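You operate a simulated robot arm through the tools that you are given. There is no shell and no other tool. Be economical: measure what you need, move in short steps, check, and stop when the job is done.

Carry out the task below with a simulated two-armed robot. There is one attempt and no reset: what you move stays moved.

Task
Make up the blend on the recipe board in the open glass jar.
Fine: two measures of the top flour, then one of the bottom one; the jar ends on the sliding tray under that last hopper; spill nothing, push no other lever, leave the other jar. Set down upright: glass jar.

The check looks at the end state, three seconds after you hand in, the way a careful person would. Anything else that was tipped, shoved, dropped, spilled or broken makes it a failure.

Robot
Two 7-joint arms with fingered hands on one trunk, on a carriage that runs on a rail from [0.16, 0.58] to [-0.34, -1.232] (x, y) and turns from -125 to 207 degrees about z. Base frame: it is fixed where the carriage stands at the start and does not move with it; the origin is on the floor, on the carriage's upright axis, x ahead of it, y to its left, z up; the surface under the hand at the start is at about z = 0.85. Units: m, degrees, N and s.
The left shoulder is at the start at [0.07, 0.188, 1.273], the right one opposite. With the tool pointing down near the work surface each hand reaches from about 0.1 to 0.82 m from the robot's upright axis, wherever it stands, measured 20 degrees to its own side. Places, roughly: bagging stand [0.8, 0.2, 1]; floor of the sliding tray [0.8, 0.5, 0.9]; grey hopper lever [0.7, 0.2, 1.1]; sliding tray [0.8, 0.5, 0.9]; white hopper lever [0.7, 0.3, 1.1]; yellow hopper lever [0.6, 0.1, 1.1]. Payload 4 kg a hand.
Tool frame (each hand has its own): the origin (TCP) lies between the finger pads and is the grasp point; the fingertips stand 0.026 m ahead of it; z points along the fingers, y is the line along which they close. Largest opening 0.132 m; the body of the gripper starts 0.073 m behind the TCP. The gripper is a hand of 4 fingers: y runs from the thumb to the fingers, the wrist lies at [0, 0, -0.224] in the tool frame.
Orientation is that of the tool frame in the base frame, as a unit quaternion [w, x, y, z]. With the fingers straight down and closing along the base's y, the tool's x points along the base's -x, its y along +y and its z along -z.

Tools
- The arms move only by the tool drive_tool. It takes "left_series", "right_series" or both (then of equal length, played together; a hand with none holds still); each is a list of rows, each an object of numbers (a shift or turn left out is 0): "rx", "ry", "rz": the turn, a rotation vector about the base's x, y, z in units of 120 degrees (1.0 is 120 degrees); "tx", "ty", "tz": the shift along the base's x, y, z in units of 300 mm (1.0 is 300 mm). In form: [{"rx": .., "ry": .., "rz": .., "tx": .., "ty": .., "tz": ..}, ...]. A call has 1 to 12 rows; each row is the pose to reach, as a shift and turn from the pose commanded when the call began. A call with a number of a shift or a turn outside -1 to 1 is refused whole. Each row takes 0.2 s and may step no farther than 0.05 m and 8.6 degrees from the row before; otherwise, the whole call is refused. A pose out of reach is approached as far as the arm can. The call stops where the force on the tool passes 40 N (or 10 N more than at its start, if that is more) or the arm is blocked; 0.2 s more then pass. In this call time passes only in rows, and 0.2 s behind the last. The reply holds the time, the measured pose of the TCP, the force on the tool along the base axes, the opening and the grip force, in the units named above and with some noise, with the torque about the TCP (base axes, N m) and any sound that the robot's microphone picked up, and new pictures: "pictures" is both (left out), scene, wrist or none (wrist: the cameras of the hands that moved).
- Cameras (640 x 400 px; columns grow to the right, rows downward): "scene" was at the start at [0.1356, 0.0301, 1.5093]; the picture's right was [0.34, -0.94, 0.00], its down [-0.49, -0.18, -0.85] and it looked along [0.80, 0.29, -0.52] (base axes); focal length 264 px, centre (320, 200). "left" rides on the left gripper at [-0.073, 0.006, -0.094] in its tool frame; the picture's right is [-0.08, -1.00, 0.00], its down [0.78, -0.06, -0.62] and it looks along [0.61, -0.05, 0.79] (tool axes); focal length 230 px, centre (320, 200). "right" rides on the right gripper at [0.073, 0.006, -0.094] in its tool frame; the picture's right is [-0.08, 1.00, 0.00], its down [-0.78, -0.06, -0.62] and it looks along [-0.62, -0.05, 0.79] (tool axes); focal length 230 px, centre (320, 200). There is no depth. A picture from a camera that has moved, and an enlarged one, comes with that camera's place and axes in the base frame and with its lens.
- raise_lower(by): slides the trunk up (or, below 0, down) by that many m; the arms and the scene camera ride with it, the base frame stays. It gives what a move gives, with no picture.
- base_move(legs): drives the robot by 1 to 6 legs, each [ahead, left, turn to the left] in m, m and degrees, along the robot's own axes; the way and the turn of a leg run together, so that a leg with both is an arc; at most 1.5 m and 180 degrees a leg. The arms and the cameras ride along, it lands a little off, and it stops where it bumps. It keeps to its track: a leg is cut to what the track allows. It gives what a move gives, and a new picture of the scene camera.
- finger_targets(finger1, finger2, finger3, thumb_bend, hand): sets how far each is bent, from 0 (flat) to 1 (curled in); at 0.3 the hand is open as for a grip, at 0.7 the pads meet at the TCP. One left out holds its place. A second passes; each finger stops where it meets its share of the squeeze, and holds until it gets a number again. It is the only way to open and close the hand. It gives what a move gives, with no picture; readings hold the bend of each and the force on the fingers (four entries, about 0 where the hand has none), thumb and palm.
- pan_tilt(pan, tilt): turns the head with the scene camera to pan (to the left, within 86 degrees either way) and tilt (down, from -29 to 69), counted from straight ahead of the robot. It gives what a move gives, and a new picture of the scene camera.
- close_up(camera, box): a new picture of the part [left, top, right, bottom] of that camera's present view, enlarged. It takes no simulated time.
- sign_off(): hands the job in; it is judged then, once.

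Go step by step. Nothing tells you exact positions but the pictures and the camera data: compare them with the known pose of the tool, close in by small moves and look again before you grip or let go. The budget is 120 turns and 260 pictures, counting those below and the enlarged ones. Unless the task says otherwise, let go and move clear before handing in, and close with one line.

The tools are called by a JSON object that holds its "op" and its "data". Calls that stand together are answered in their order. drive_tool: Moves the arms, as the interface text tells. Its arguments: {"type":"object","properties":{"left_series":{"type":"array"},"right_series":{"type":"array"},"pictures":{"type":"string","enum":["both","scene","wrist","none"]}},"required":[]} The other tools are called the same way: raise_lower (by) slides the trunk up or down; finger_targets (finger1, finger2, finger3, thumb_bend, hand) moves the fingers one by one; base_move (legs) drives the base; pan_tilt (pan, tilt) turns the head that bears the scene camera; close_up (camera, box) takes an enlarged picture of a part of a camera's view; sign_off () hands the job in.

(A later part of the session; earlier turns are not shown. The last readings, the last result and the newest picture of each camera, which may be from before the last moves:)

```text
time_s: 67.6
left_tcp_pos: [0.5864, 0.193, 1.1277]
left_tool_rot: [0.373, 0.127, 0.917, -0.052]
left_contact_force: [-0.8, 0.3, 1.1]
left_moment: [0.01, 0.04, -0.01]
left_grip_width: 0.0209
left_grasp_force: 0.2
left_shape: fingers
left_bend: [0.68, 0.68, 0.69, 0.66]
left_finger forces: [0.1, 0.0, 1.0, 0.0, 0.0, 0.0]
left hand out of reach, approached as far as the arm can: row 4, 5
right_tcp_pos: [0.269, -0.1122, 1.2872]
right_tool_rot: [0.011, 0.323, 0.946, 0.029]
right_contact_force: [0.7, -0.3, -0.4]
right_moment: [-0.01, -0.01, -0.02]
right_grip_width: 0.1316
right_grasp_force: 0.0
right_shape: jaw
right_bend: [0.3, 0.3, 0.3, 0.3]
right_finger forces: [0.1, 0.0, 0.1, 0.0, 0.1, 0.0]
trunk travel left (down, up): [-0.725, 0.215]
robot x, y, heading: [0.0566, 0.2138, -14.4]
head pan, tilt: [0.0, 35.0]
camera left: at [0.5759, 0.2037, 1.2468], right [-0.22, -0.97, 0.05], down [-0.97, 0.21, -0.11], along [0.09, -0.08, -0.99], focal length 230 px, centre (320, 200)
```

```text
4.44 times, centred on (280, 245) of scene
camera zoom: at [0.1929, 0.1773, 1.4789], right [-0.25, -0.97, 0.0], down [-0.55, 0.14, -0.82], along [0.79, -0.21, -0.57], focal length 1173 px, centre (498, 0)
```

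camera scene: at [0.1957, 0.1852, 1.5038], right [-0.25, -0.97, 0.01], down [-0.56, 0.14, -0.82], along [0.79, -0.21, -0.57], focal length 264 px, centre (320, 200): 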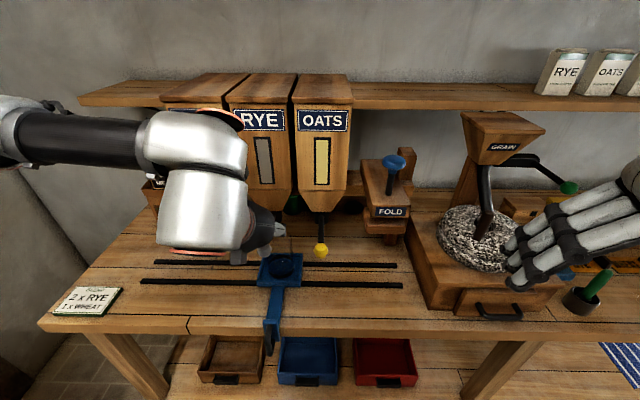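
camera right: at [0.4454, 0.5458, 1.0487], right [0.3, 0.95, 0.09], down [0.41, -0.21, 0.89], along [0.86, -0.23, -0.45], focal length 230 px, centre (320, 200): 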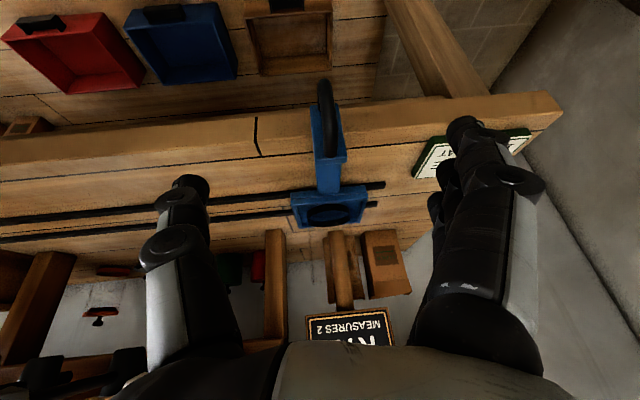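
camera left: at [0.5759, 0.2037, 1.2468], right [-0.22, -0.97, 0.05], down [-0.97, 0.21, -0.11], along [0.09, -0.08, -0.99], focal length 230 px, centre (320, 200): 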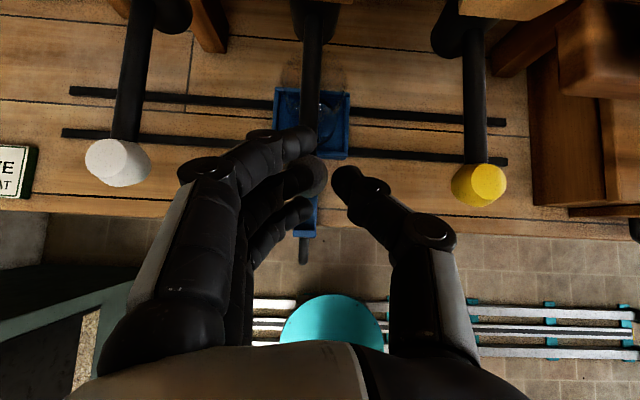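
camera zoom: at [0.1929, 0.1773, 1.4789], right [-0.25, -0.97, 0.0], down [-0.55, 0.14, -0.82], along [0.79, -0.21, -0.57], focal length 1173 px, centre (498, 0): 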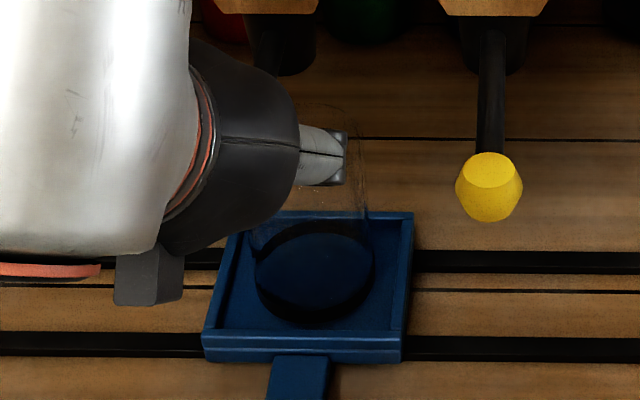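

Finger 2 rests on the knob. The arm is at a limit, so I'll press by lowering the trunk in small steps.

{"op": "raise_lower", "data": {"by": -0.015}}

{"op": "close_up", "data": {"camera": "left", "box": [220, 90, 420, 240]}}

```text
time_s: 68.2
left_tcp_pos: [0.5865, 0.1937, 1.1138]
left_tool_rot: [0.373, 0.127, 0.918, -0.052]
left_contact_force: [-0.4, -0.4, 1.6]
left_moment: [0.01, 0.01, 0.0]
left_grip_width: 0.0207
left_grasp_force: 0.4
left_shape: fingers
left_bend: [0.68, 0.68, 0.68, 0.66]
left_finger forces: [0.0, 1.2, 0.1, 0.0, 0.0, 0.0]
right_tcp_pos: [0.2681, -0.1119, 1.2721]
right_tool_rot: [0.012, 0.323, 0.946, 0.029]
right_contact_force: [0.6, -0.7, 0.7]
right_moment: [-0.01, -0.01, -0.02]
right_grip_width: 0.1318
right_grasp_force: 0.0
right_shape: jaw
right_bend: [0.3, 0.3, 0.3, 0.3]
right_finger forces: [0.1, 0.1, 0.0, 0.1, 0.0, 0.0]
trunk travel left (down, up): [-0.71, 0.23]
robot x, y, heading: [0.0604, 0.2131, -14.6]
head pan, tilt: [0.0, 35.0]
```

```text
2.67 times, centred on (320, 165) of left
camera zoom: at [0.5759, 0.2038, 1.2319], right [-0.22, -0.97, 0.05], down [-0.97, 0.21, -0.11], along [0.09, -0.08, -0.99], focal length 614 px, centre (320, 293)
```

zoom: 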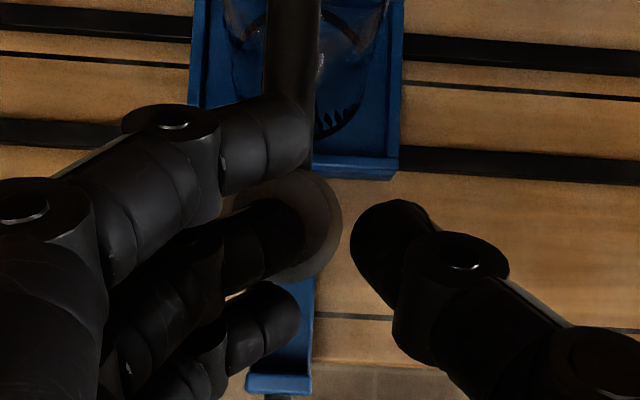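

Lever yields lightly. Continue down.

{"op": "raise_lower", "data": {"by": -0.015}}

{"op": "raise_lower", "data": {"by": -0.012}}

{"op": "close_up", "data": {"camera": "left", "box": [220, 60, 420, 210]}}

```text
time_s: 68.9
left_tcp_pos: [0.5861, 0.1938, 1.099]
left_tool_rot: [0.373, 0.126, 0.918, -0.051]
left_contact_force: [0.9, -0.1, 2.2]
left_moment: [0.0, -0.05, -0.01]
left_grip_width: 0.0207
left_grasp_force: 0.4
left_shape: fingers
left_bend: [0.68, 0.68, 0.68, 0.66]
left_finger forces: [0.0, 1.6, 0.0, 0.1, 0.1, 0.0]
right_tcp_pos: [0.2689, -0.1118, 1.2575]
right_tool_rot: [0.012, 0.323, 0.946, 0.03]
right_contact_force: [0.2, -0.1, 0.8]
right_moment: [-0.01, -0.05, -0.01]
right_grip_width: 0.1317
right_grasp_force: 0.1
right_shape: jaw
right_bend: [0.3, 0.3, 0.3, 0.3]
right_finger forces: [0.0, 0.1, 0.1, 0.0, 0.0, 0.0]
trunk travel left (down, up): [-0.695, 0.245]
robot x, y, heading: [0.0578, 0.213, -14.6]
head pan, tilt: [0.0, 35.0]
```

```text
time_s: 69.5
left_tcp_pos: [0.5874, 0.195, 1.0877]
left_tool_rot: [0.373, 0.126, 0.918, -0.051]
left_contact_force: [-1.0, 0.5, 2.6]
left_moment: [0.02, 0.01, 0.01]
left_grip_width: 0.0207
left_grasp_force: 1.3
left_shape: fingers
left_bend: [0.68, 0.68, 0.68, 0.66]
left_finger forces: [0.0, 1.9, 0.1, 0.0, 0.1, 0.0]
right_tcp_pos: [0.2688, -0.1123, 1.2449]
right_tool_rot: [0.012, 0.323, 0.946, 0.029]
right_contact_force: [0.8, -0.4, 0.4]
right_moment: [0.0, -0.01, 0.01]
right_grip_width: 0.1319
right_grasp_force: 0.0
right_shape: jaw
right_bend: [0.3, 0.3, 0.3, 0.3]
right_finger forces: [0.1, 0.0, 0.0, 0.1, 0.1, 0.0]
trunk travel left (down, up): [-0.683, 0.257]
robot x, y, heading: [0.0608, 0.2128, -14.6]
head pan, tilt: [0.0, 35.0]
```

```text
2.67 times, centred on (320, 135) of left
camera zoom: at [0.5756, 0.2039, 1.205], right [-0.22, -0.97, 0.05], down [-0.97, 0.21, -0.11], along [0.09, -0.08, -0.99], focal length 614 px, centre (320, 373)
```

zoom: 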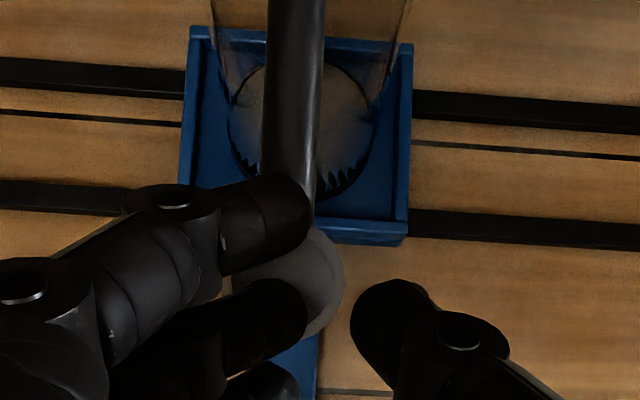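

Flour has dropped into the jar. Raise to let the lever return, and check.

{"op": "raise_lower", "data": {"by": 0.055}}

{"op": "close_up", "data": {"camera": "left", "box": [220, 60, 420, 210]}}

{"op": "close_up", "data": {"camera": "scene", "box": [220, 180, 340, 290]}}

```text
time_s: 70.4
left_tcp_pos: [0.5874, 0.1932, 1.1406]
left_tool_rot: [0.374, 0.126, 0.918, -0.051]
left_contact_force: [-0.4, 0.2, -0.6]
left_moment: [0.01, -0.03, 0.02]
left_grip_width: 0.0209
left_grasp_force: 0.0
left_shape: fingers
left_bend: [0.68, 0.68, 0.68, 0.66]
left_finger forces: [0.0, 0.0, 0.1, 0.1, 0.0, 0.0]
right_tcp_pos: [0.2689, -0.1119, 1.3008]
right_tool_rot: [0.012, 0.324, 0.946, 0.029]
right_contact_force: [-0.1, -0.4, 0.5]
right_moment: [0.01, -0.01, 0.02]
right_grip_width: 0.1319
right_grasp_force: 0.1
right_shape: jaw
right_bend: [0.3, 0.3, 0.3, 0.3]
right_finger forces: [0.1, 0.0, 0.0, 0.0, 0.0, 0.1]
trunk travel left (down, up): [-0.738, 0.202]
robot x, y, heading: [0.0581, 0.2093, -14.5]
head pan, tilt: [0.0, 35.0]
```

```text
2.67 times, centred on (320, 135) of left
camera zoom: at [0.5764, 0.2036, 1.2596], right [-0.22, -0.97, 0.05], down [-0.97, 0.21, -0.11], along [0.09, -0.08, -0.99], focal length 614 px, centre (320, 373)
```

zoom: 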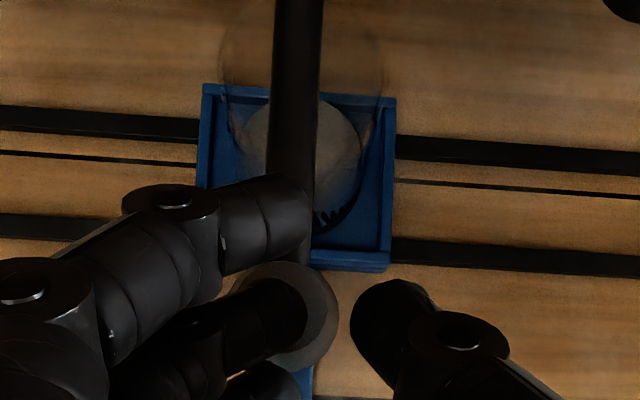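

```text
3.64 times, centred on (280, 235) of scene
camera zoom: at [0.1935, 0.1771, 1.4918], right [-0.25, -0.97, 0.0], down [-0.56, 0.14, -0.82], along [0.79, -0.21, -0.57], focal length 960 px, centre (466, 73)
```

zoom: 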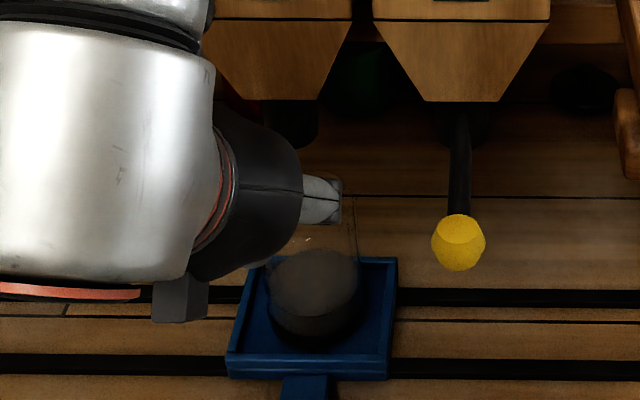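

One measure (≈2.4 cm of flour) is in. Second stroke the same way.

{"op": "raise_lower", "data": {"by": -0.054}}

{"op": "close_up", "data": {"camera": "scene", "box": [220, 180, 340, 290]}}

{"op": "raise_lower", "data": {"by": 0.075}}

{"op": "close_up", "data": {"camera": "scene", "box": [220, 180, 340, 290]}}

```text
time_s: 71.4
left_tcp_pos: [0.5847, 0.1934, 1.0881]
left_tool_rot: [0.374, 0.126, 0.917, -0.051]
left_contact_force: [-0.9, 0.1, 1.7]
left_moment: [-0.02, 0.02, -0.01]
left_grip_width: 0.0206
left_grasp_force: 0.8
left_shape: fingers
left_bend: [0.68, 0.69, 0.68, 0.66]
left_finger forces: [0.0, 1.9, 0.1, 0.1, 0.1, 0.1]
right_tcp_pos: [0.2682, -0.112, 1.2455]
right_tool_rot: [0.012, 0.323, 0.946, 0.029]
right_contact_force: [0.5, -0.5, -0.7]
right_moment: [0.03, 0.01, -0.03]
right_grip_width: 0.1319
right_grasp_force: 0.1
right_shape: jaw
right_bend: [0.3, 0.3, 0.3, 0.3]
right_finger forces: [0.1, 0.0, 0.0, 0.0, 0.0, 0.0]
trunk travel left (down, up): [-0.684, 0.256]
robot x, y, heading: [0.0592, 0.2109, -14.7]
head pan, tilt: [0.0, 35.0]
```

```text
3.64 times, centred on (280, 235) of scene
camera zoom: at [0.1924, 0.1775, 1.438], right [-0.25, -0.97, 0.0], down [-0.55, 0.14, -0.82], along [0.79, -0.21, -0.57], focal length 960 px, centre (466, 73)
```

zoom: 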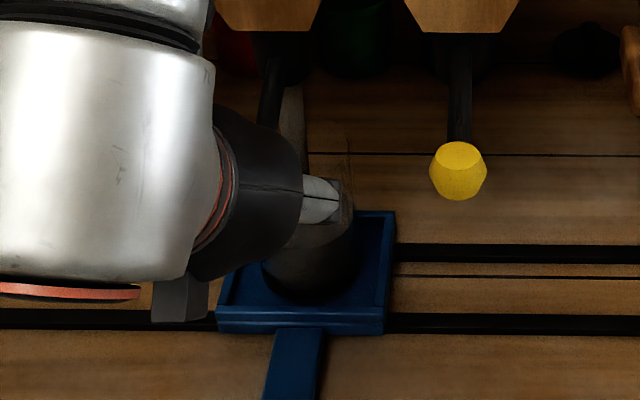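

```text
time_s: 72.5
left_tcp_pos: [0.5879, 0.1936, 1.1624]
left_tool_rot: [0.374, 0.126, 0.917, -0.052]
left_contact_force: [0.1, -0.6, 0.1]
left_moment: [0.03, 0.0, 0.02]
left_grip_width: 0.0207
left_grasp_force: 0.0
left_shape: fingers
left_bend: [0.68, 0.68, 0.68, 0.66]
left_finger forces: [0.0, 0.1, 0.0, 0.0, 0.0, 0.0]
right_tcp_pos: [0.2683, -0.1134, 1.3201]
right_tool_rot: [0.013, 0.323, 0.946, 0.029]
right_contact_force: [-1.4, 0.4, -0.1]
right_moment: [0.02, 0.0, -0.01]
right_grip_width: 0.132
right_grasp_force: 0.0
right_shape: jaw
right_bend: [0.3, 0.3, 0.3, 0.3]
right_finger forces: [0.0, 0.1, 0.1, 0.1, 0.0, 0.0]
trunk travel left (down, up): [-0.759, 0.181]
robot x, y, heading: [0.0595, 0.2152, -14.5]
head pan, tilt: [0.0, 35.0]
```

```text
3.64 times, centred on (280, 235) of scene
camera zoom: at [0.1932, 0.1772, 1.5128], right [-0.25, -0.97, 0.0], down [-0.56, 0.14, -0.82], along [0.79, -0.21, -0.57], focal length 960 px, centre (466, 73)
```

zoom: 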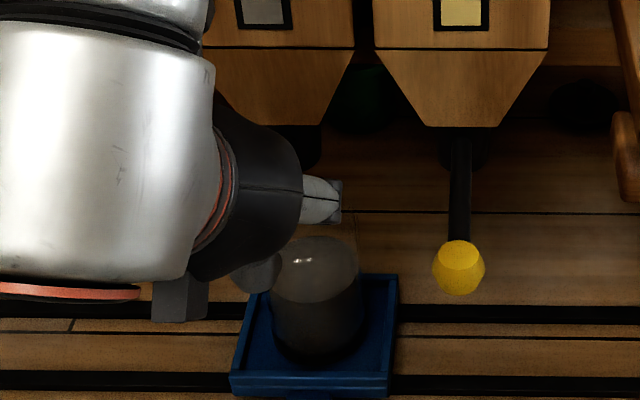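

Second measure went in cleanly. Now the tray must go back ~0.12 m under the wheat spout: raise, shift the base right, and come down with the closed hand between the grey and yellow levers, in front of them, to push the handle from its other side.

{"op": "raise_lower", "data": {"by": 0.04}}

{"op": "drive_tool", "data": {"left_series": [{"tx": -0.09, "ty": 0.025}, {"tx": -0.18, "ty": 0.05}], "pictures": "none"}}

{"op": "base_move", "data": {"legs": [[0, -0.1, 0]]}}

```text
time_s: 73.3
left_tcp_pos: [0.5878, 0.1938, 1.2015]
left_tool_rot: [0.373, 0.127, 0.918, -0.052]
left_contact_force: [-0.3, -0.7, -0.6]
left_moment: [-0.04, 0.03, -0.02]
left_grip_width: 0.0208
left_grasp_force: 0.2
left_shape: fingers
left_bend: [0.68, 0.68, 0.68, 0.66]
left_finger forces: [0.0, 0.1, 0.0, 0.0, 0.0, 0.1]
right_tcp_pos: [0.2699, -0.1131, 1.3614]
right_tool_rot: [0.012, 0.323, 0.946, 0.029]
right_contact_force: [0.5, 0.5, 0.2]
right_moment: [0.0, 0.0, 0.02]
right_grip_width: 0.1321
right_grasp_force: 0.0
right_shape: jaw
right_bend: [0.3, 0.3, 0.3, 0.3]
right_finger forces: [0.0, 0.0, 0.0, 0.1, 0.0, 0.0]
trunk travel left (down, up): [-0.799, 0.141]
robot x, y, heading: [0.0628, 0.2122, -14.7]
head pan, tilt: [0.0, 35.0]
```

```text
time_s: 73.9
left_tcp_pos: [0.5353, 0.213, 1.2039]
left_tool_rot: [0.373, 0.127, 0.917, -0.053]
left_contact_force: [-0.1, -0.5, -0.7]
left_moment: [0.02, 0.0, 0.0]
left_grip_width: 0.0209
left_grasp_force: 0.0
left_shape: fingers
left_bend: [0.68, 0.68, 0.68, 0.66]
left_finger forces: [0.1, 0.1, 0.0, 0.0, 0.0, 0.0]
left hand out of reach, approached as far as the arm can: row 2
right_tcp_pos: [0.2686, -0.1129, 1.3616]
right_tool_rot: [0.012, 0.323, 0.946, 0.028]
right_contact_force: [-0.2, -0.9, -0.4]
right_moment: [0.02, 0.04, -0.01]
right_grip_width: 0.1318
right_grasp_force: 0.0
right_shape: jaw
right_bend: [0.3, 0.3, 0.3, 0.3]
right_finger forces: [0.0, 0.1, 0.0, 0.1, 0.0, 0.0]
trunk travel left (down, up): [-0.799, 0.141]
robot x, y, heading: [0.0592, 0.2118, -14.7]
head pan, tilt: [0.0, 35.0]
```

```text
time_s: 75.1
left_tcp_pos: [0.5105, 0.1205, 1.2023]
left_tool_rot: [0.372, 0.125, 0.918, -0.054]
left_contact_force: [0.0, 0.0, -0.8]
left_moment: [-0.02, 0.0, -0.04]
left_grip_width: 0.0207
left_grasp_force: 0.1
left_shape: fingers
left_bend: [0.68, 0.68, 0.68, 0.66]
left_finger forces: [0.1, 0.0, 0.0, 0.0, 0.1, 0.1]
right_tcp_pos: [0.2441, -0.2066, 1.362]
right_tool_rot: [0.012, 0.321, 0.947, 0.027]
right_contact_force: [0.0, -0.2, 0.4]
right_moment: [0.01, 0.0, -0.01]
right_grip_width: 0.1321
right_grasp_force: 0.0
right_shape: jaw
right_bend: [0.3, 0.3, 0.3, 0.3]
right_finger forces: [0.0, 0.1, 0.1, 0.1, 0.1, 0.0]
trunk travel left (down, up): [-0.799, 0.141]
robot x, y, heading: [0.0325, 0.1159, -14.4]
head pan, tilt: [0.0, 35.0]
camera scene: at [0.1673, 0.0837, 1.5529], right [-0.25, -0.97, 0.0], down [-0.56, 0.14, -0.82], along [0.79, -0.2, -0.57], focal length 264 px, centre (320, 200)
```

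scene: 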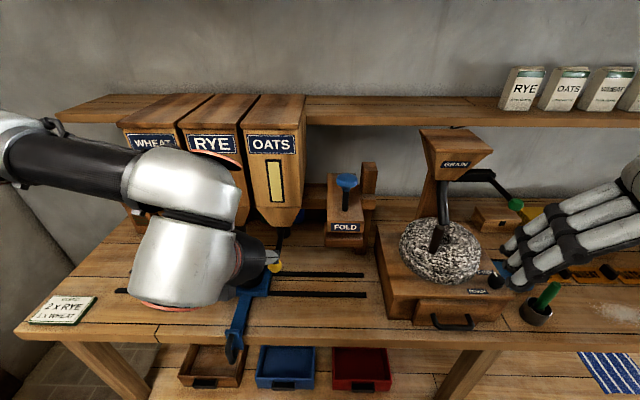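

{"op": "drive_tool", "data": {"left_series": [{"tx": 0.013, "ty": 0.048}, {"tx": 0.026, "ty": 0.097}], "pictures": "none"}}

{"op": "raise_lower", "data": {"by": -0.1}}

{"op": "close_up", "data": {"camera": "left", "box": [0, 0, 640, 400]}}

```text
time_s: 75.7
left_tcp_pos: [0.5164, 0.1508, 1.2035]
left_tool_rot: [0.373, 0.123, 0.918, -0.052]
left_contact_force: [-0.3, -0.3, 0.6]
left_moment: [-0.02, 0.0, 0.02]
left_grip_width: 0.0209
left_grasp_force: 0.0
left_shape: fingers
left_bend: [0.68, 0.68, 0.68, 0.66]
left_finger forces: [0.1, 0.0, 0.1, 0.1, 0.0, 0.0]
right_tcp_pos: [0.2432, -0.2065, 1.3615]
right_tool_rot: [0.012, 0.32, 0.947, 0.027]
right_contact_force: [-0.3, 0.2, 0.4]
right_moment: [0.01, 0.03, -0.01]
right_grip_width: 0.1321
right_grasp_force: 0.0
right_shape: jaw
right_bend: [0.3, 0.3, 0.3, 0.3]
right_finger forces: [0.0, 0.1, 0.0, 0.1, 0.1, 0.1]
trunk travel left (down, up): [-0.799, 0.141]
robot x, y, heading: [0.0284, 0.1153, -14.4]
head pan, tilt: [0.0, 35.0]
```

```text
time_s: 77.0
left_tcp_pos: [0.5166, 0.1479, 1.1035]
left_tool_rot: [0.373, 0.125, 0.918, -0.052]
left_contact_force: [0.3, -0.1, 0.3]
left_moment: [-0.03, -0.02, 0.0]
left_grip_width: 0.021
left_grasp_force: 0.1
left_shape: fingers
left_bend: [0.68, 0.68, 0.68, 0.66]
left_finger forces: [0.1, 0.0, 0.0, 0.0, 0.0, 0.1]
right_tcp_pos: [0.2435, -0.2097, 1.261]
right_tool_rot: [0.011, 0.32, 0.947, 0.03]
right_contact_force: [0.7, 0.1, 0.0]
right_moment: [-0.03, -0.01, 0.02]
right_grip_width: 0.1319
right_grasp_force: 0.0
right_shape: jaw
right_bend: [0.3, 0.3, 0.3, 0.3]
right_finger forces: [0.0, 0.1, 0.0, 0.0, 0.0, 0.1]
trunk travel left (down, up): [-0.699, 0.241]
robot x, y, heading: [0.0348, 0.1151, -14.4]
head pan, tilt: [0.0, 35.0]
```

```text
1.00 times, centred on (320, 200) of left (not enlarged: the box is as wide or as high as the picture)
camera zoom: at [0.5059, 0.1582, 1.2223], right [-0.21, -0.98, 0.06], down [-0.97, 0.21, -0.11], along [0.09, -0.08, -0.99], focal length 230 px, centre (320, 200)
```

zoom: 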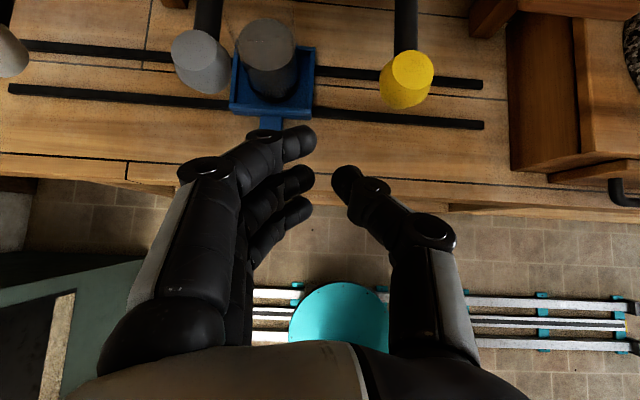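

The handle is below the finger knuckles, so I'll go 3 cm further right before lowering.

{"op": "drive_tool", "data": {"left_series": [{"tx": -0.02, "ty": -0.05}, {"tx": -0.038, "ty": -0.105}], "pictures": "none"}}

{"op": "raise_lower", "data": {"by": -0.15}}

{"op": "close_up", "data": {"camera": "left", "box": [0, 0, 640, 400]}}

```text
time_s: 77.6
left_tcp_pos: [0.5094, 0.1186, 1.1034]
left_tool_rot: [0.372, 0.126, 0.918, -0.053]
left_contact_force: [-0.5, 0.8, -0.2]
left_moment: [0.0, 0.01, -0.01]
left_grip_width: 0.0209
left_grasp_force: 0.0
left_shape: fingers
left_bend: [0.68, 0.68, 0.68, 0.66]
left_finger forces: [0.0, 0.0, 0.0, 0.0, 0.0, 0.0]
left hand out of reach, approached as far as the arm can: row 2
right_tcp_pos: [0.2454, -0.2089, 1.2619]
right_tool_rot: [0.01, 0.321, 0.947, 0.029]
right_contact_force: [-0.1, 0.1, 0.8]
right_moment: [0.01, 0.02, -0.02]
right_grip_width: 0.1317
right_grasp_force: 0.0
right_shape: jaw
right_bend: [0.3, 0.3, 0.3, 0.3]
right_finger forces: [0.0, 0.0, 0.1, 0.0, 0.0, 0.0]
trunk travel left (down, up): [-0.699, 0.241]
robot x, y, heading: [0.0339, 0.1149, -14.2]
head pan, tilt: [0.0, 35.0]
```

```text
time_s: 79.4
left_tcp_pos: [0.5075, 0.1194, 0.9534]
left_tool_rot: [0.372, 0.125, 0.918, -0.053]
left_contact_force: [-0.7, 0.4, 0.1]
left_moment: [0.02, -0.01, 0.01]
left_grip_width: 0.0211
left_grasp_force: 0.0
left_shape: fingers
left_bend: [0.68, 0.68, 0.68, 0.66]
left_finger forces: [0.1, 0.0, 0.1, 0.1, 0.0, 0.0]
right_tcp_pos: [0.2437, -0.2094, 1.1117]
right_tool_rot: [0.012, 0.32, 0.947, 0.03]
right_contact_force: [-0.5, 0.6, 0.1]
right_moment: [0.04, -0.01, -0.03]
right_grip_width: 0.132
right_grasp_force: 0.0
right_shape: jaw
right_bend: [0.3, 0.3, 0.3, 0.3]
right_finger forces: [0.0, 0.1, 0.1, 0.0, 0.0, 0.0]
trunk travel left (down, up): [-0.549, 0.391]
robot x, y, heading: [0.0313, 0.1151, -14.3]
head pan, tilt: [0.0, 35.0]
```

```text
1.00 times, centred on (320, 200) of left (not enlarged: the box is as wide or as high as the picture)
camera zoom: at [0.496, 0.1287, 1.0726], right [-0.22, -0.97, 0.06], down [-0.97, 0.21, -0.1], along [0.09, -0.08, -0.99], focal length 230 px, centre (320, 200)
```

zoom: 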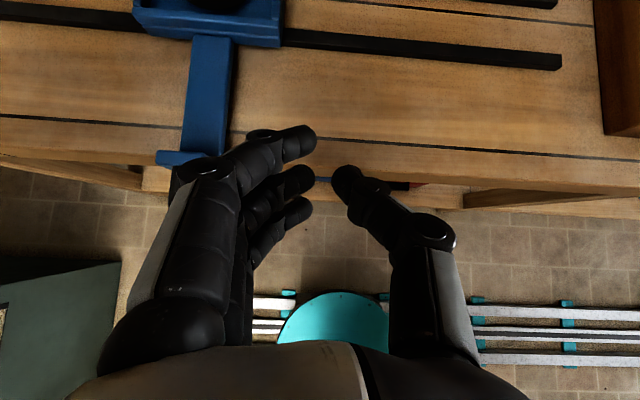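

Clear of the handle. Lower the last 7 cm.

{"op": "raise_lower", "data": {"by": -0.07}}

{"op": "close_up", "data": {"camera": "left", "box": [0, 0, 640, 400]}}

{"op": "close_up", "data": {"camera": "scene", "box": [150, 100, 390, 300]}}

```text
time_s: 80.5
left_tcp_pos: [0.5065, 0.1183, 0.8842]
left_tool_rot: [0.372, 0.125, 0.918, -0.052]
left_contact_force: [-0.2, 0.3, 0.0]
left_moment: [0.0, 0.0, -0.01]
left_grip_width: 0.0207
left_grasp_force: 0.0
left_shape: fingers
left_bend: [0.68, 0.68, 0.68, 0.66]
left_finger forces: [0.0, 0.0, 0.1, 0.1, 0.0, 0.0]
right_tcp_pos: [0.2434, -0.2083, 1.0412]
right_tool_rot: [0.012, 0.321, 0.947, 0.029]
right_contact_force: [0.6, 0.4, -0.2]
right_moment: [-0.05, 0.01, -0.02]
right_grip_width: 0.1318
right_grasp_force: 0.0
right_shape: jaw
right_bend: [0.3, 0.3, 0.3, 0.3]
right_finger forces: [0.1, 0.0, 0.1, 0.0, 0.0, 0.0]
trunk travel left (down, up): [-0.479, 0.461]
robot x, y, heading: [0.0333, 0.1154, -14.3]
head pan, tilt: [0.0, 35.0]
```

```text
1.00 times, centred on (320, 200) of left (not enlarged: the box is as wide or as high as the picture)
camera zoom: at [0.496, 0.1286, 1.0026], right [-0.22, -0.97, 0.06], down [-0.97, 0.21, -0.1], along [0.09, -0.08, -0.99], focal length 230 px, centre (320, 200)
```

zoom: 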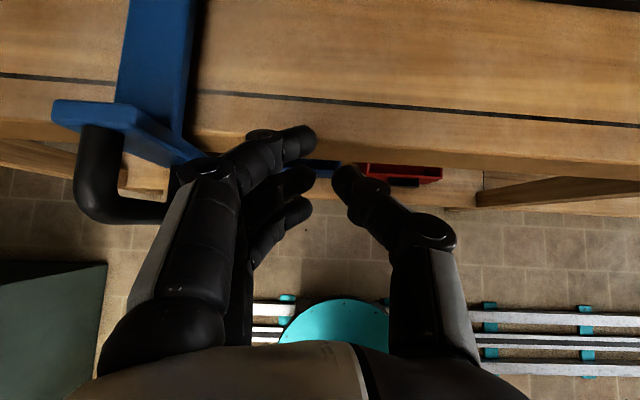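

```text
2.00 times, centred on (270, 200) of scene
camera zoom: at [0.1661, 0.0801, 1.2329], right [-0.25, -0.97, 0.0], down [-0.56, 0.14, -0.82], along [0.79, -0.2, -0.57], focal length 528 px, centre (420, 200)
```

zoom: 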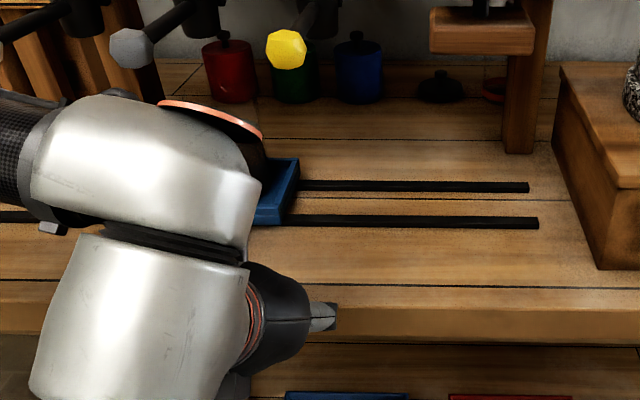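

Hand is beside the handle at the right height. Push slowly back along the rails.

{"op": "drive_tool", "data": {"left_series": [{"tx": 0.008, "ty": 0.029}, {"tx": 0.016, "ty": 0.058}, {"tx": 0.024, "ty": 0.087}, {"tx": 0.032, "ty": 0.116}, {"tx": 0.04, "ty": 0.145}, {"tx": 0.048, "ty": 0.174}, {"tx": 0.056, "ty": 0.203}, {"tx": 0.064, "ty": 0.232}, {"tx": 0.072, "ty": 0.261}, {"tx": 0.08, "ty": 0.29}]}}

```text
time_s: 82.7
left_tcp_pos: [0.531, 0.2055, 0.8834]
left_tool_rot: [0.373, 0.125, 0.918, -0.054]
left_contact_force: [0.1, -0.8, 0.1]
left_moment: [-0.02, -0.03, 0.0]
left_grip_width: 0.02
left_grasp_force: 0.4
left_shape: fingers
left_bend: [0.68, 0.68, 0.68, 0.66]
left_finger forces: [0.5, 0.0, 0.0, 0.1, 0.1, 0.1]
right_tcp_pos: [0.2435, -0.2083, 1.0413]
right_tool_rot: [0.011, 0.321, 0.947, 0.028]
right_contact_force: [-1.0, 0.2, 0.5]
right_moment: [-0.02, 0.06, 0.0]
right_grip_width: 0.132
right_grasp_force: 0.1
right_shape: jaw
right_bend: [0.3, 0.3, 0.3, 0.3]
right_finger forces: [0.0, 0.0, 0.0, 0.0, 0.0, 0.0]
trunk travel left (down, up): [-0.479, 0.461]
robot x, y, heading: [0.031, 0.1156, -14.3]
head pan, tilt: [0.0, 35.0]
camera scene: at [0.1663, 0.0805, 1.2329], right [-0.25, -0.97, 0.0], down [-0.56, 0.14, -0.82], along [0.79, -0.2, -0.57], focal length 264 px, centre (320, 200)
camera left: at [0.5208, 0.2158, 1.0024], right [-0.21, -0.97, 0.06], down [-0.97, 0.21, -0.1], along [0.09, -0.08, -0.99], focal length 230 px, centre (320, 200)
```

scene: 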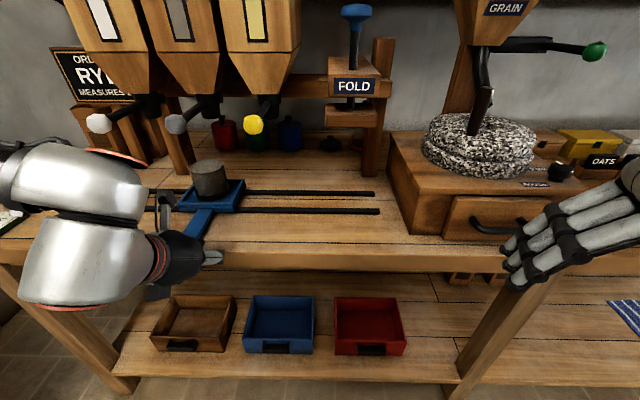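
left: 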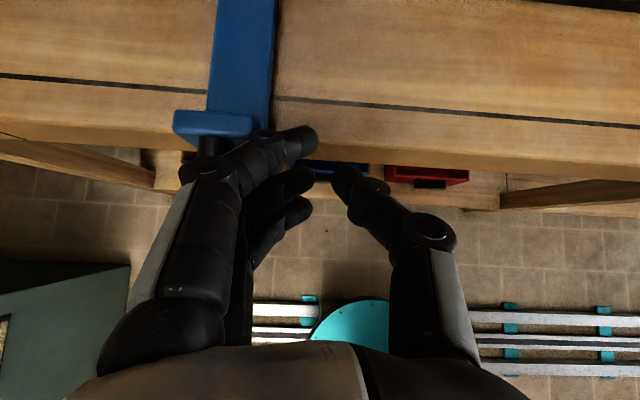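

{"op": "close_up", "data": {"camera": "scene", "box": [70, 80, 290, 240]}}

```text
2.50 times, centred on (180, 160) of scene
camera zoom: at [0.1663, 0.0805, 1.2329], right [-0.25, -0.97, 0.0], down [-0.56, 0.14, -0.82], along [0.79, -0.2, -0.57], focal length 660 px, centre (670, 300)
```

zoom: 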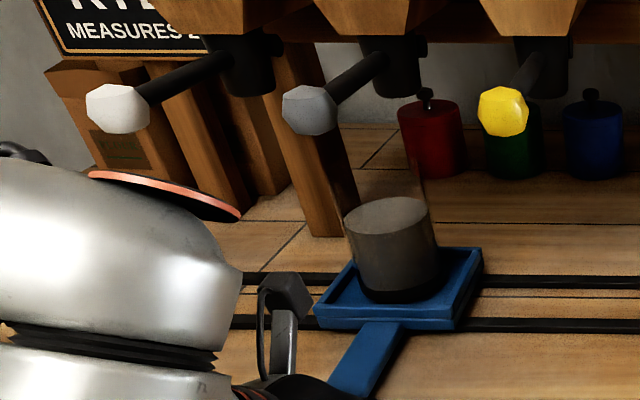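

Jar is at ≈ −0.27 along the rail; wheat spout at ≈ −0.19. Push about 7 cm more, slowly.

{"op": "drive_tool", "data": {"left_series": [{"tx": 0.006, "ty": 0.02}, {"tx": 0.012, "ty": 0.042}, {"tx": 0.018, "ty": 0.064}, {"tx": 0.024, "ty": 0.086}, {"tx": 0.03, "ty": 0.108}, {"tx": 0.036, "ty": 0.13}, {"tx": 0.042, "ty": 0.152}, {"tx": 0.048, "ty": 0.174}, {"tx": 0.053, "ty": 0.19}, {"tx": 0.056, "ty": 0.2}]}}

{"op": "close_up", "data": {"camera": "scene", "box": [70, 80, 290, 240]}}

```text
time_s: 84.9
left_tcp_pos: [0.5478, 0.2648, 0.8827]
left_tool_rot: [0.373, 0.125, 0.918, -0.053]
left_contact_force: [-2.1, -0.5, -1.1]
left_moment: [0.01, -0.01, 0.0]
left_grip_width: 0.0192
left_grasp_force: 0.2
left_shape: fingers
left_bend: [0.69, 0.68, 0.68, 0.66]
left_finger forces: [1.5, 0.0, 0.0, 0.0, 0.0, 0.0]
right_tcp_pos: [0.2444, -0.2092, 1.0414]
right_tool_rot: [0.012, 0.321, 0.947, 0.029]
right_contact_force: [0.5, -0.2, -0.6]
right_moment: [-0.02, -0.02, 0.02]
right_grip_width: 0.1322
right_grasp_force: 0.0
right_shape: jaw
right_bend: [0.3, 0.3, 0.3, 0.3]
right_finger forces: [0.0, 0.1, 0.0, 0.1, 0.1, 0.1]
trunk travel left (down, up): [-0.479, 0.461]
robot x, y, heading: [0.0287, 0.1134, -14.4]
head pan, tilt: [0.0, 35.0]
camera scene: at [0.1662, 0.08, 1.2329], right [-0.25, -0.97, 0.0], down [-0.56, 0.14, -0.82], along [0.79, -0.2, -0.57], focal length 264 px, centre (320, 200)
camera left: at [0.5376, 0.2756, 1.0016], right [-0.22, -0.97, 0.06], down [-0.97, 0.21, -0.1], along [0.09, -0.08, -0.99], focal length 230 px, centre (320, 200)
```

scene: 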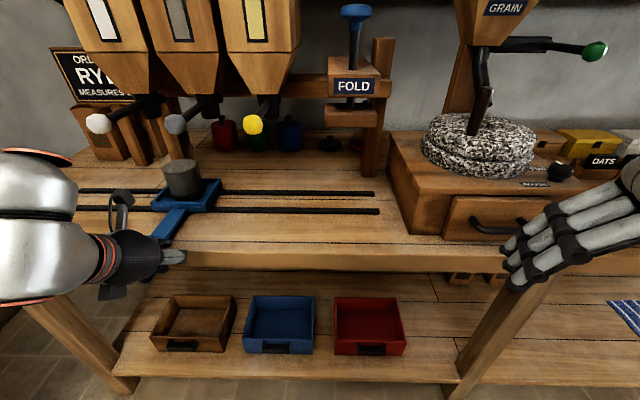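
left: 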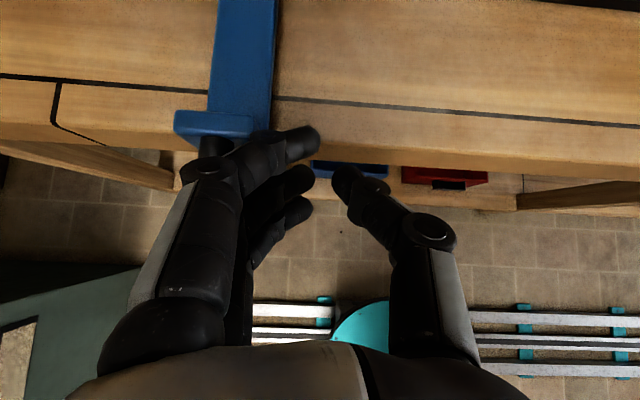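

```text
2.50 times, centred on (180, 160) of scene
camera zoom: at [0.1662, 0.08, 1.2329], right [-0.25, -0.97, 0.0], down [-0.56, 0.14, -0.82], along [0.79, -0.2, -0.57], focal length 660 px, centre (670, 300)
```

zoom: 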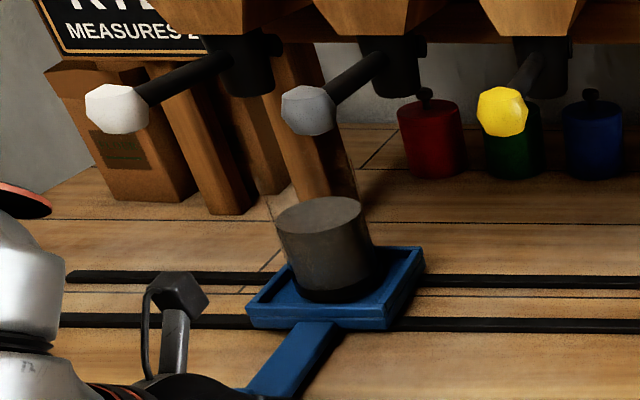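

About 1.8 cm more.

{"op": "drive_tool", "data": {"left_series": [{"tx": 0.004, "ty": 0.015}, {"tx": 0.008, "ty": 0.03}, {"tx": 0.012, "ty": 0.045}, {"tx": 0.016, "ty": 0.058}], "pictures": "none"}}

{"op": "close_up", "data": {"camera": "scene", "box": [70, 100, 210, 220]}}

```text
time_s: 85.9
left_tcp_pos: [0.5525, 0.2829, 0.8833]
left_tool_rot: [0.372, 0.126, 0.918, -0.053]
left_contact_force: [-0.7, -0.1, -0.2]
left_moment: [-0.04, -0.02, -0.02]
left_grip_width: 0.0203
left_grasp_force: 0.4
left_shape: fingers
left_bend: [0.68, 0.68, 0.68, 0.66]
left_finger forces: [0.4, 0.0, 0.1, 0.0, 0.1, 0.1]
right_tcp_pos: [0.2437, -0.2097, 1.0416]
right_tool_rot: [0.012, 0.32, 0.947, 0.029]
right_contact_force: [1.0, -0.1, -0.5]
right_moment: [0.02, -0.02, 0.0]
right_grip_width: 0.132
right_grasp_force: 0.1
right_shape: jaw
right_bend: [0.3, 0.3, 0.3, 0.3]
right_finger forces: [0.1, 0.0, 0.1, 0.1, 0.1, 0.0]
trunk travel left (down, up): [-0.479, 0.461]
robot x, y, heading: [0.0313, 0.117, -14.5]
head pan, tilt: [0.0, 35.0]
```

```text
3.33 times, centred on (140, 160) of scene
camera zoom: at [0.1663, 0.0802, 1.2329], right [-0.25, -0.97, 0.0], down [-0.56, 0.14, -0.82], along [0.79, -0.2, -0.57], focal length 880 px, centre (920, 333)
```

zoom: 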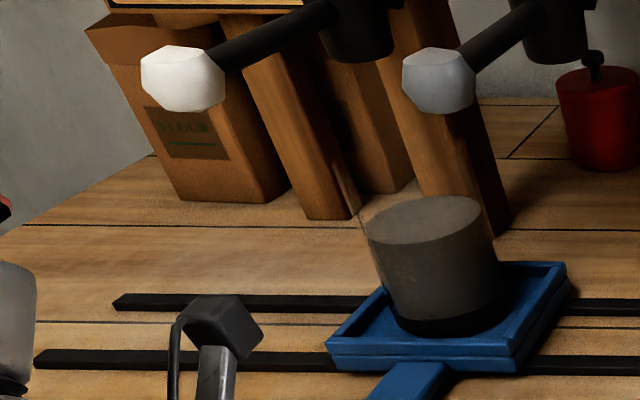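

Jar is within ~5 mm of the wheat spout. Ease off the handle, raise straight up, then move over the white knob.

{"op": "drive_tool", "data": {"left_series": [{"tx": -0.006, "ty": -0.02}], "pictures": "none"}}

{"op": "raise_lower", "data": {"by": 0.31}}

{"op": "drive_tool", "data": {"left_series": [{"tx": 0.03, "ty": 0.05}, {"tx": 0.08, "ty": 0.08}, {"tx": 0.14, "ty": 0.09}, {"tx": 0.2, "ty": 0.1}]}}

{"op": "close_up", "data": {"camera": "left", "box": [160, 60, 480, 260]}}

```text
time_s: 86.3
left_tcp_pos: [0.5524, 0.2766, 0.8843]
left_tool_rot: [0.372, 0.126, 0.918, -0.053]
left_contact_force: [-0.5, 0.7, 0.0]
left_moment: [0.04, 0.0, 0.0]
left_grip_width: 0.0204
left_grasp_force: 0.0
left_shape: fingers
left_bend: [0.68, 0.68, 0.68, 0.66]
left_finger forces: [0.0, 0.1, 0.1, 0.0, 0.0, 0.1]
right_tcp_pos: [0.2442, -0.2099, 1.0418]
right_tool_rot: [0.013, 0.32, 0.947, 0.029]
right_contact_force: [0.1, -0.6, -0.5]
right_moment: [0.02, -0.02, 0.01]
right_grip_width: 0.1319
right_grasp_force: 0.1
right_shape: jaw
right_bend: [0.3, 0.3, 0.3, 0.3]
right_finger forces: [0.0, 0.0, 0.0, 0.0, 0.0, 0.0]
trunk travel left (down, up): [-0.479, 0.461]
robot x, y, heading: [0.0294, 0.1148, -14.0]
head pan, tilt: [0.0, 35.0]
```

```text
time_s: 89.3
left_tcp_pos: [0.5513, 0.2768, 1.1936]
left_tool_rot: [0.373, 0.125, 0.918, -0.054]
left_contact_force: [0.0, 0.3, -0.2]
left_moment: [-0.02, 0.01, -0.01]
left_grip_width: 0.0203
left_grasp_force: 0.1
left_shape: fingers
left_bend: [0.68, 0.68, 0.68, 0.66]
left_finger forces: [0.0, 0.1, 0.1, 0.0, 0.0, 0.0]
right_tcp_pos: [0.2437, -0.2095, 1.3509]
right_tool_rot: [0.011, 0.321, 0.947, 0.028]
right_contact_force: [-0.7, -0.6, 0.2]
right_moment: [0.02, 0.02, 0.02]
right_grip_width: 0.1321
right_grasp_force: 0.1
right_shape: jaw
right_bend: [0.3, 0.3, 0.3, 0.3]
right_finger forces: [0.0, 0.2, 0.0, 0.0, 0.0, 0.0]
trunk travel left (down, up): [-0.789, 0.151]
robot x, y, heading: [0.0343, 0.1141, -14.0]
head pan, tilt: [0.0, 35.0]
```

```text
time_s: 90.3
left_tcp_pos: [0.6113, 0.3085, 1.1932]
left_tool_rot: [0.372, 0.126, 0.918, -0.053]
left_contact_force: [-0.4, -0.5, -0.1]
left_moment: [0.02, 0.02, 0.0]
left_grip_width: 0.0205
left_grasp_force: 0.2
left_shape: fingers
left_bend: [0.68, 0.68, 0.68, 0.66]
left_finger forces: [0.0, 0.0, 0.0, 0.0, 0.0, 0.0]
right_tcp_pos: [0.2433, -0.2084, 1.3508]
right_tool_rot: [0.012, 0.32, 0.947, 0.029]
right_contact_force: [-0.7, -0.4, 0.1]
right_moment: [0.01, 0.01, -0.01]
right_grip_width: 0.1321
right_grasp_force: 0.1
right_shape: jaw
right_bend: [0.3, 0.3, 0.3, 0.3]
right_finger forces: [0.1, 0.0, 0.0, 0.0, 0.0, 0.0]
trunk travel left (down, up): [-0.789, 0.151]
robot x, y, heading: [0.033, 0.1154, -14.4]
head pan, tilt: [0.0, 35.0]
camera scene: at [0.1667, 0.0802, 1.5428], right [-0.25, -0.97, 0.0], down [-0.56, 0.14, -0.82], along [0.79, -0.2, -0.57], focal length 264 px, centre (320, 200)
camera left: at [0.5998, 0.3182, 1.3122], right [-0.22, -0.97, 0.06], down [-0.97, 0.21, -0.1], along [0.09, -0.08, -0.99], focal length 230 px, centre (320, 200)
```

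scene: 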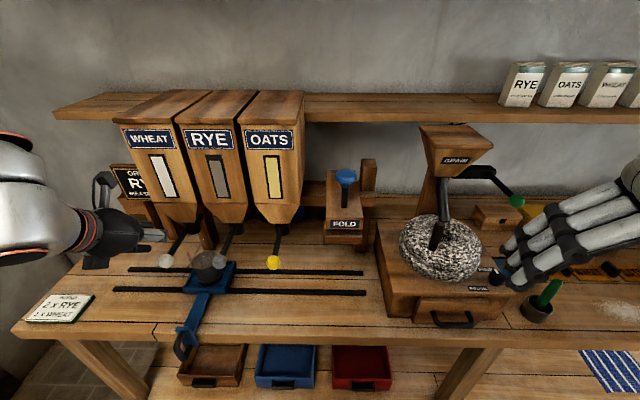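
left: 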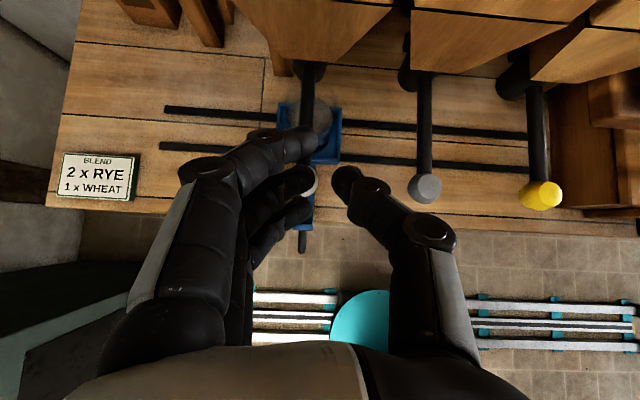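

```text
2.00 times, centred on (320, 160) of left
camera zoom: at [0.5998, 0.3182, 1.3122], right [-0.22, -0.97, 0.06], down [-0.97, 0.21, -0.1], along [0.09, -0.08, -0.99], focal length 460 px, centre (320, 280)
```

zoom: 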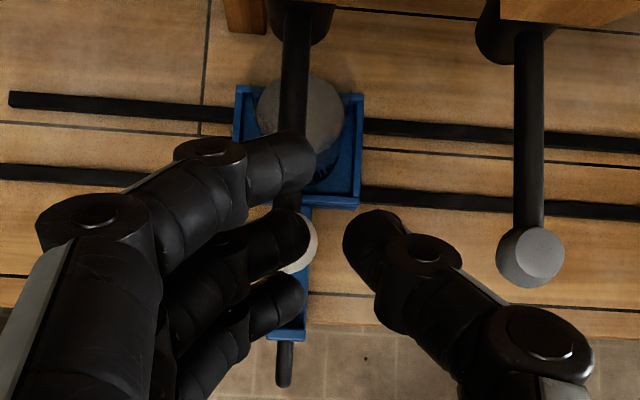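

Good alignment. Small correction, then lower to near contact.

{"op": "drive_tool", "data": {"left_series": [{"tx": 0.018, "ty": -0.012}], "pictures": "none"}}

{"op": "raise_lower", "data": {"by": -0.06}}

{"op": "close_up", "data": {"camera": "left", "box": [160, 60, 480, 260]}}

{"op": "close_up", "data": {"camera": "scene", "box": [110, 180, 270, 300]}}

```text
time_s: 90.7
left_tcp_pos: [0.6163, 0.3035, 1.1919]
left_tool_rot: [0.372, 0.126, 0.918, -0.052]
left_contact_force: [0.5, -0.2, 0.1]
left_moment: [-0.02, 0.02, 0.02]
left_grip_width: 0.0202
left_grasp_force: 0.1
left_shape: fingers
left_bend: [0.68, 0.68, 0.68, 0.66]
left_finger forces: [0.0, 0.0, 0.0, 0.0, 0.0, 0.0]
right_tcp_pos: [0.2446, -0.2092, 1.3512]
right_tool_rot: [0.012, 0.32, 0.947, 0.029]
right_contact_force: [0.8, -0.8, 0.4]
right_moment: [0.02, -0.02, -0.03]
right_grip_width: 0.1321
right_grasp_force: 0.0
right_shape: jaw
right_bend: [0.3, 0.3, 0.3, 0.3]
right_finger forces: [0.0, 0.0, 0.1, 0.0, 0.0, 0.0]
trunk travel left (down, up): [-0.789, 0.151]
robot x, y, heading: [0.0332, 0.1158, -14.5]
head pan, tilt: [0.0, 35.0]
```

```text
time_s: 91.7
left_tcp_pos: [0.6144, 0.305, 1.1328]
left_tool_rot: [0.373, 0.125, 0.918, -0.053]
left_contact_force: [0.1, -0.7, -0.9]
left_moment: [-0.02, 0.02, 0.03]
left_grip_width: 0.0204
left_grasp_force: 0.1
left_shape: fingers
left_bend: [0.68, 0.68, 0.68, 0.66]
left_finger forces: [0.1, 0.0, 0.0, 0.0, 0.0, 0.1]
right_tcp_pos: [0.243, -0.2088, 1.2919]
right_tool_rot: [0.012, 0.321, 0.947, 0.03]
right_contact_force: [-0.2, 0.5, 0.0]
right_moment: [0.03, 0.0, 0.01]
right_grip_width: 0.1323
right_grasp_force: 0.1
right_shape: jaw
right_bend: [0.3, 0.3, 0.3, 0.3]
right_finger forces: [0.1, 0.0, 0.0, 0.0, 0.1, 0.0]
trunk travel left (down, up): [-0.729, 0.211]
robot x, y, heading: [0.0312, 0.1129, -14.4]
head pan, tilt: [0.0, 35.0]
```

```text
2.00 times, centred on (320, 160) of left
camera zoom: at [0.6048, 0.3144, 1.2516], right [-0.22, -0.97, 0.06], down [-0.97, 0.21, -0.1], along [0.09, -0.08, -0.99], focal length 460 px, centre (320, 280)
```

zoom: 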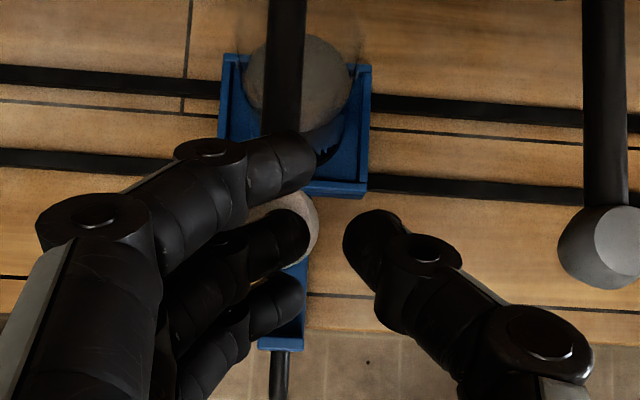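

```text
3.33 times, centred on (190, 240) of scene
camera zoom: at [0.1661, 0.0802, 1.4829], right [-0.25, -0.97, 0.0], down [-0.56, 0.14, -0.82], along [0.79, -0.2, -0.57], focal length 880 px, centre (753, 67)
```

zoom: 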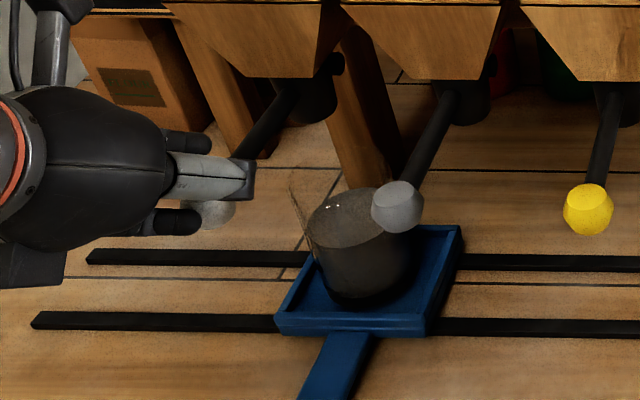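

Jar and wheat spout agree within a few millimetres. One stroke on the white lever.

{"op": "raise_lower", "data": {"by": -0.047}}

{"op": "close_up", "data": {"camera": "scene", "box": [110, 180, 270, 300]}}

{"op": "close_up", "data": {"camera": "left", "box": [160, 20, 480, 220]}}

```text
time_s: 92.6
left_tcp_pos: [0.6158, 0.3042, 1.0865]
left_tool_rot: [0.372, 0.125, 0.918, -0.053]
left_contact_force: [-1.2, -1.9, 2.9]
left_moment: [0.01, 0.01, -0.01]
left_grip_width: 0.0203
left_grasp_force: 1.5
left_shape: fingers
left_bend: [0.68, 0.7, 0.68, 0.66]
left_finger forces: [0.0, 2.0, 0.0, 0.1, 0.0, 0.0]
right_tcp_pos: [0.2427, -0.2087, 1.2461]
right_tool_rot: [0.011, 0.321, 0.947, 0.029]
right_contact_force: [-0.5, -0.8, -0.9]
right_moment: [0.03, 0.02, 0.0]
right_grip_width: 0.1321
right_grasp_force: 0.0
right_shape: jaw
right_bend: [0.3, 0.3, 0.3, 0.3]
right_finger forces: [0.0, 0.0, 0.1, 0.0, 0.1, 0.1]
trunk travel left (down, up): [-0.682, 0.258]
robot x, y, heading: [0.0274, 0.1132, -14.3]
head pan, tilt: [0.0, 35.0]
```

```text
3.33 times, centred on (190, 240) of scene
camera zoom: at [0.1656, 0.0799, 1.436], right [-0.25, -0.97, 0.0], down [-0.56, 0.14, -0.82], along [0.79, -0.2, -0.57], focal length 880 px, centre (753, 67)
```

zoom: 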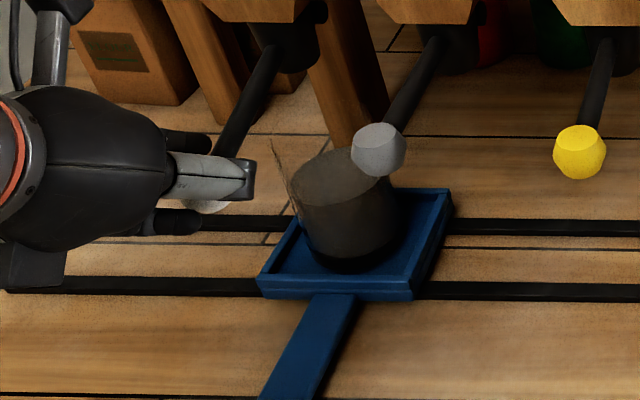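

```text
2.00 times, centred on (320, 120) of left
camera zoom: at [0.6044, 0.3141, 1.205], right [-0.22, -0.97, 0.06], down [-0.97, 0.21, -0.11], along [0.09, -0.08, -0.99], focal length 460 px, centre (320, 360)
```

zoom: 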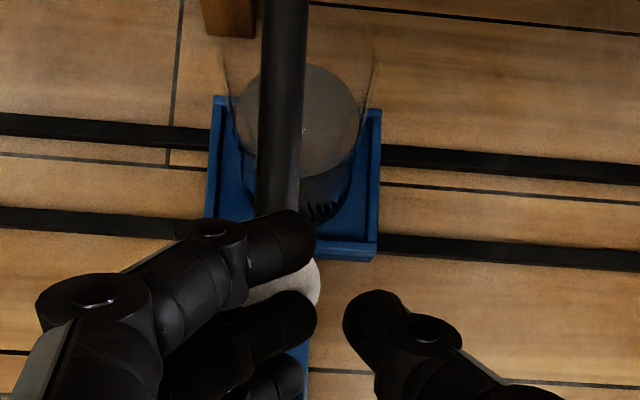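

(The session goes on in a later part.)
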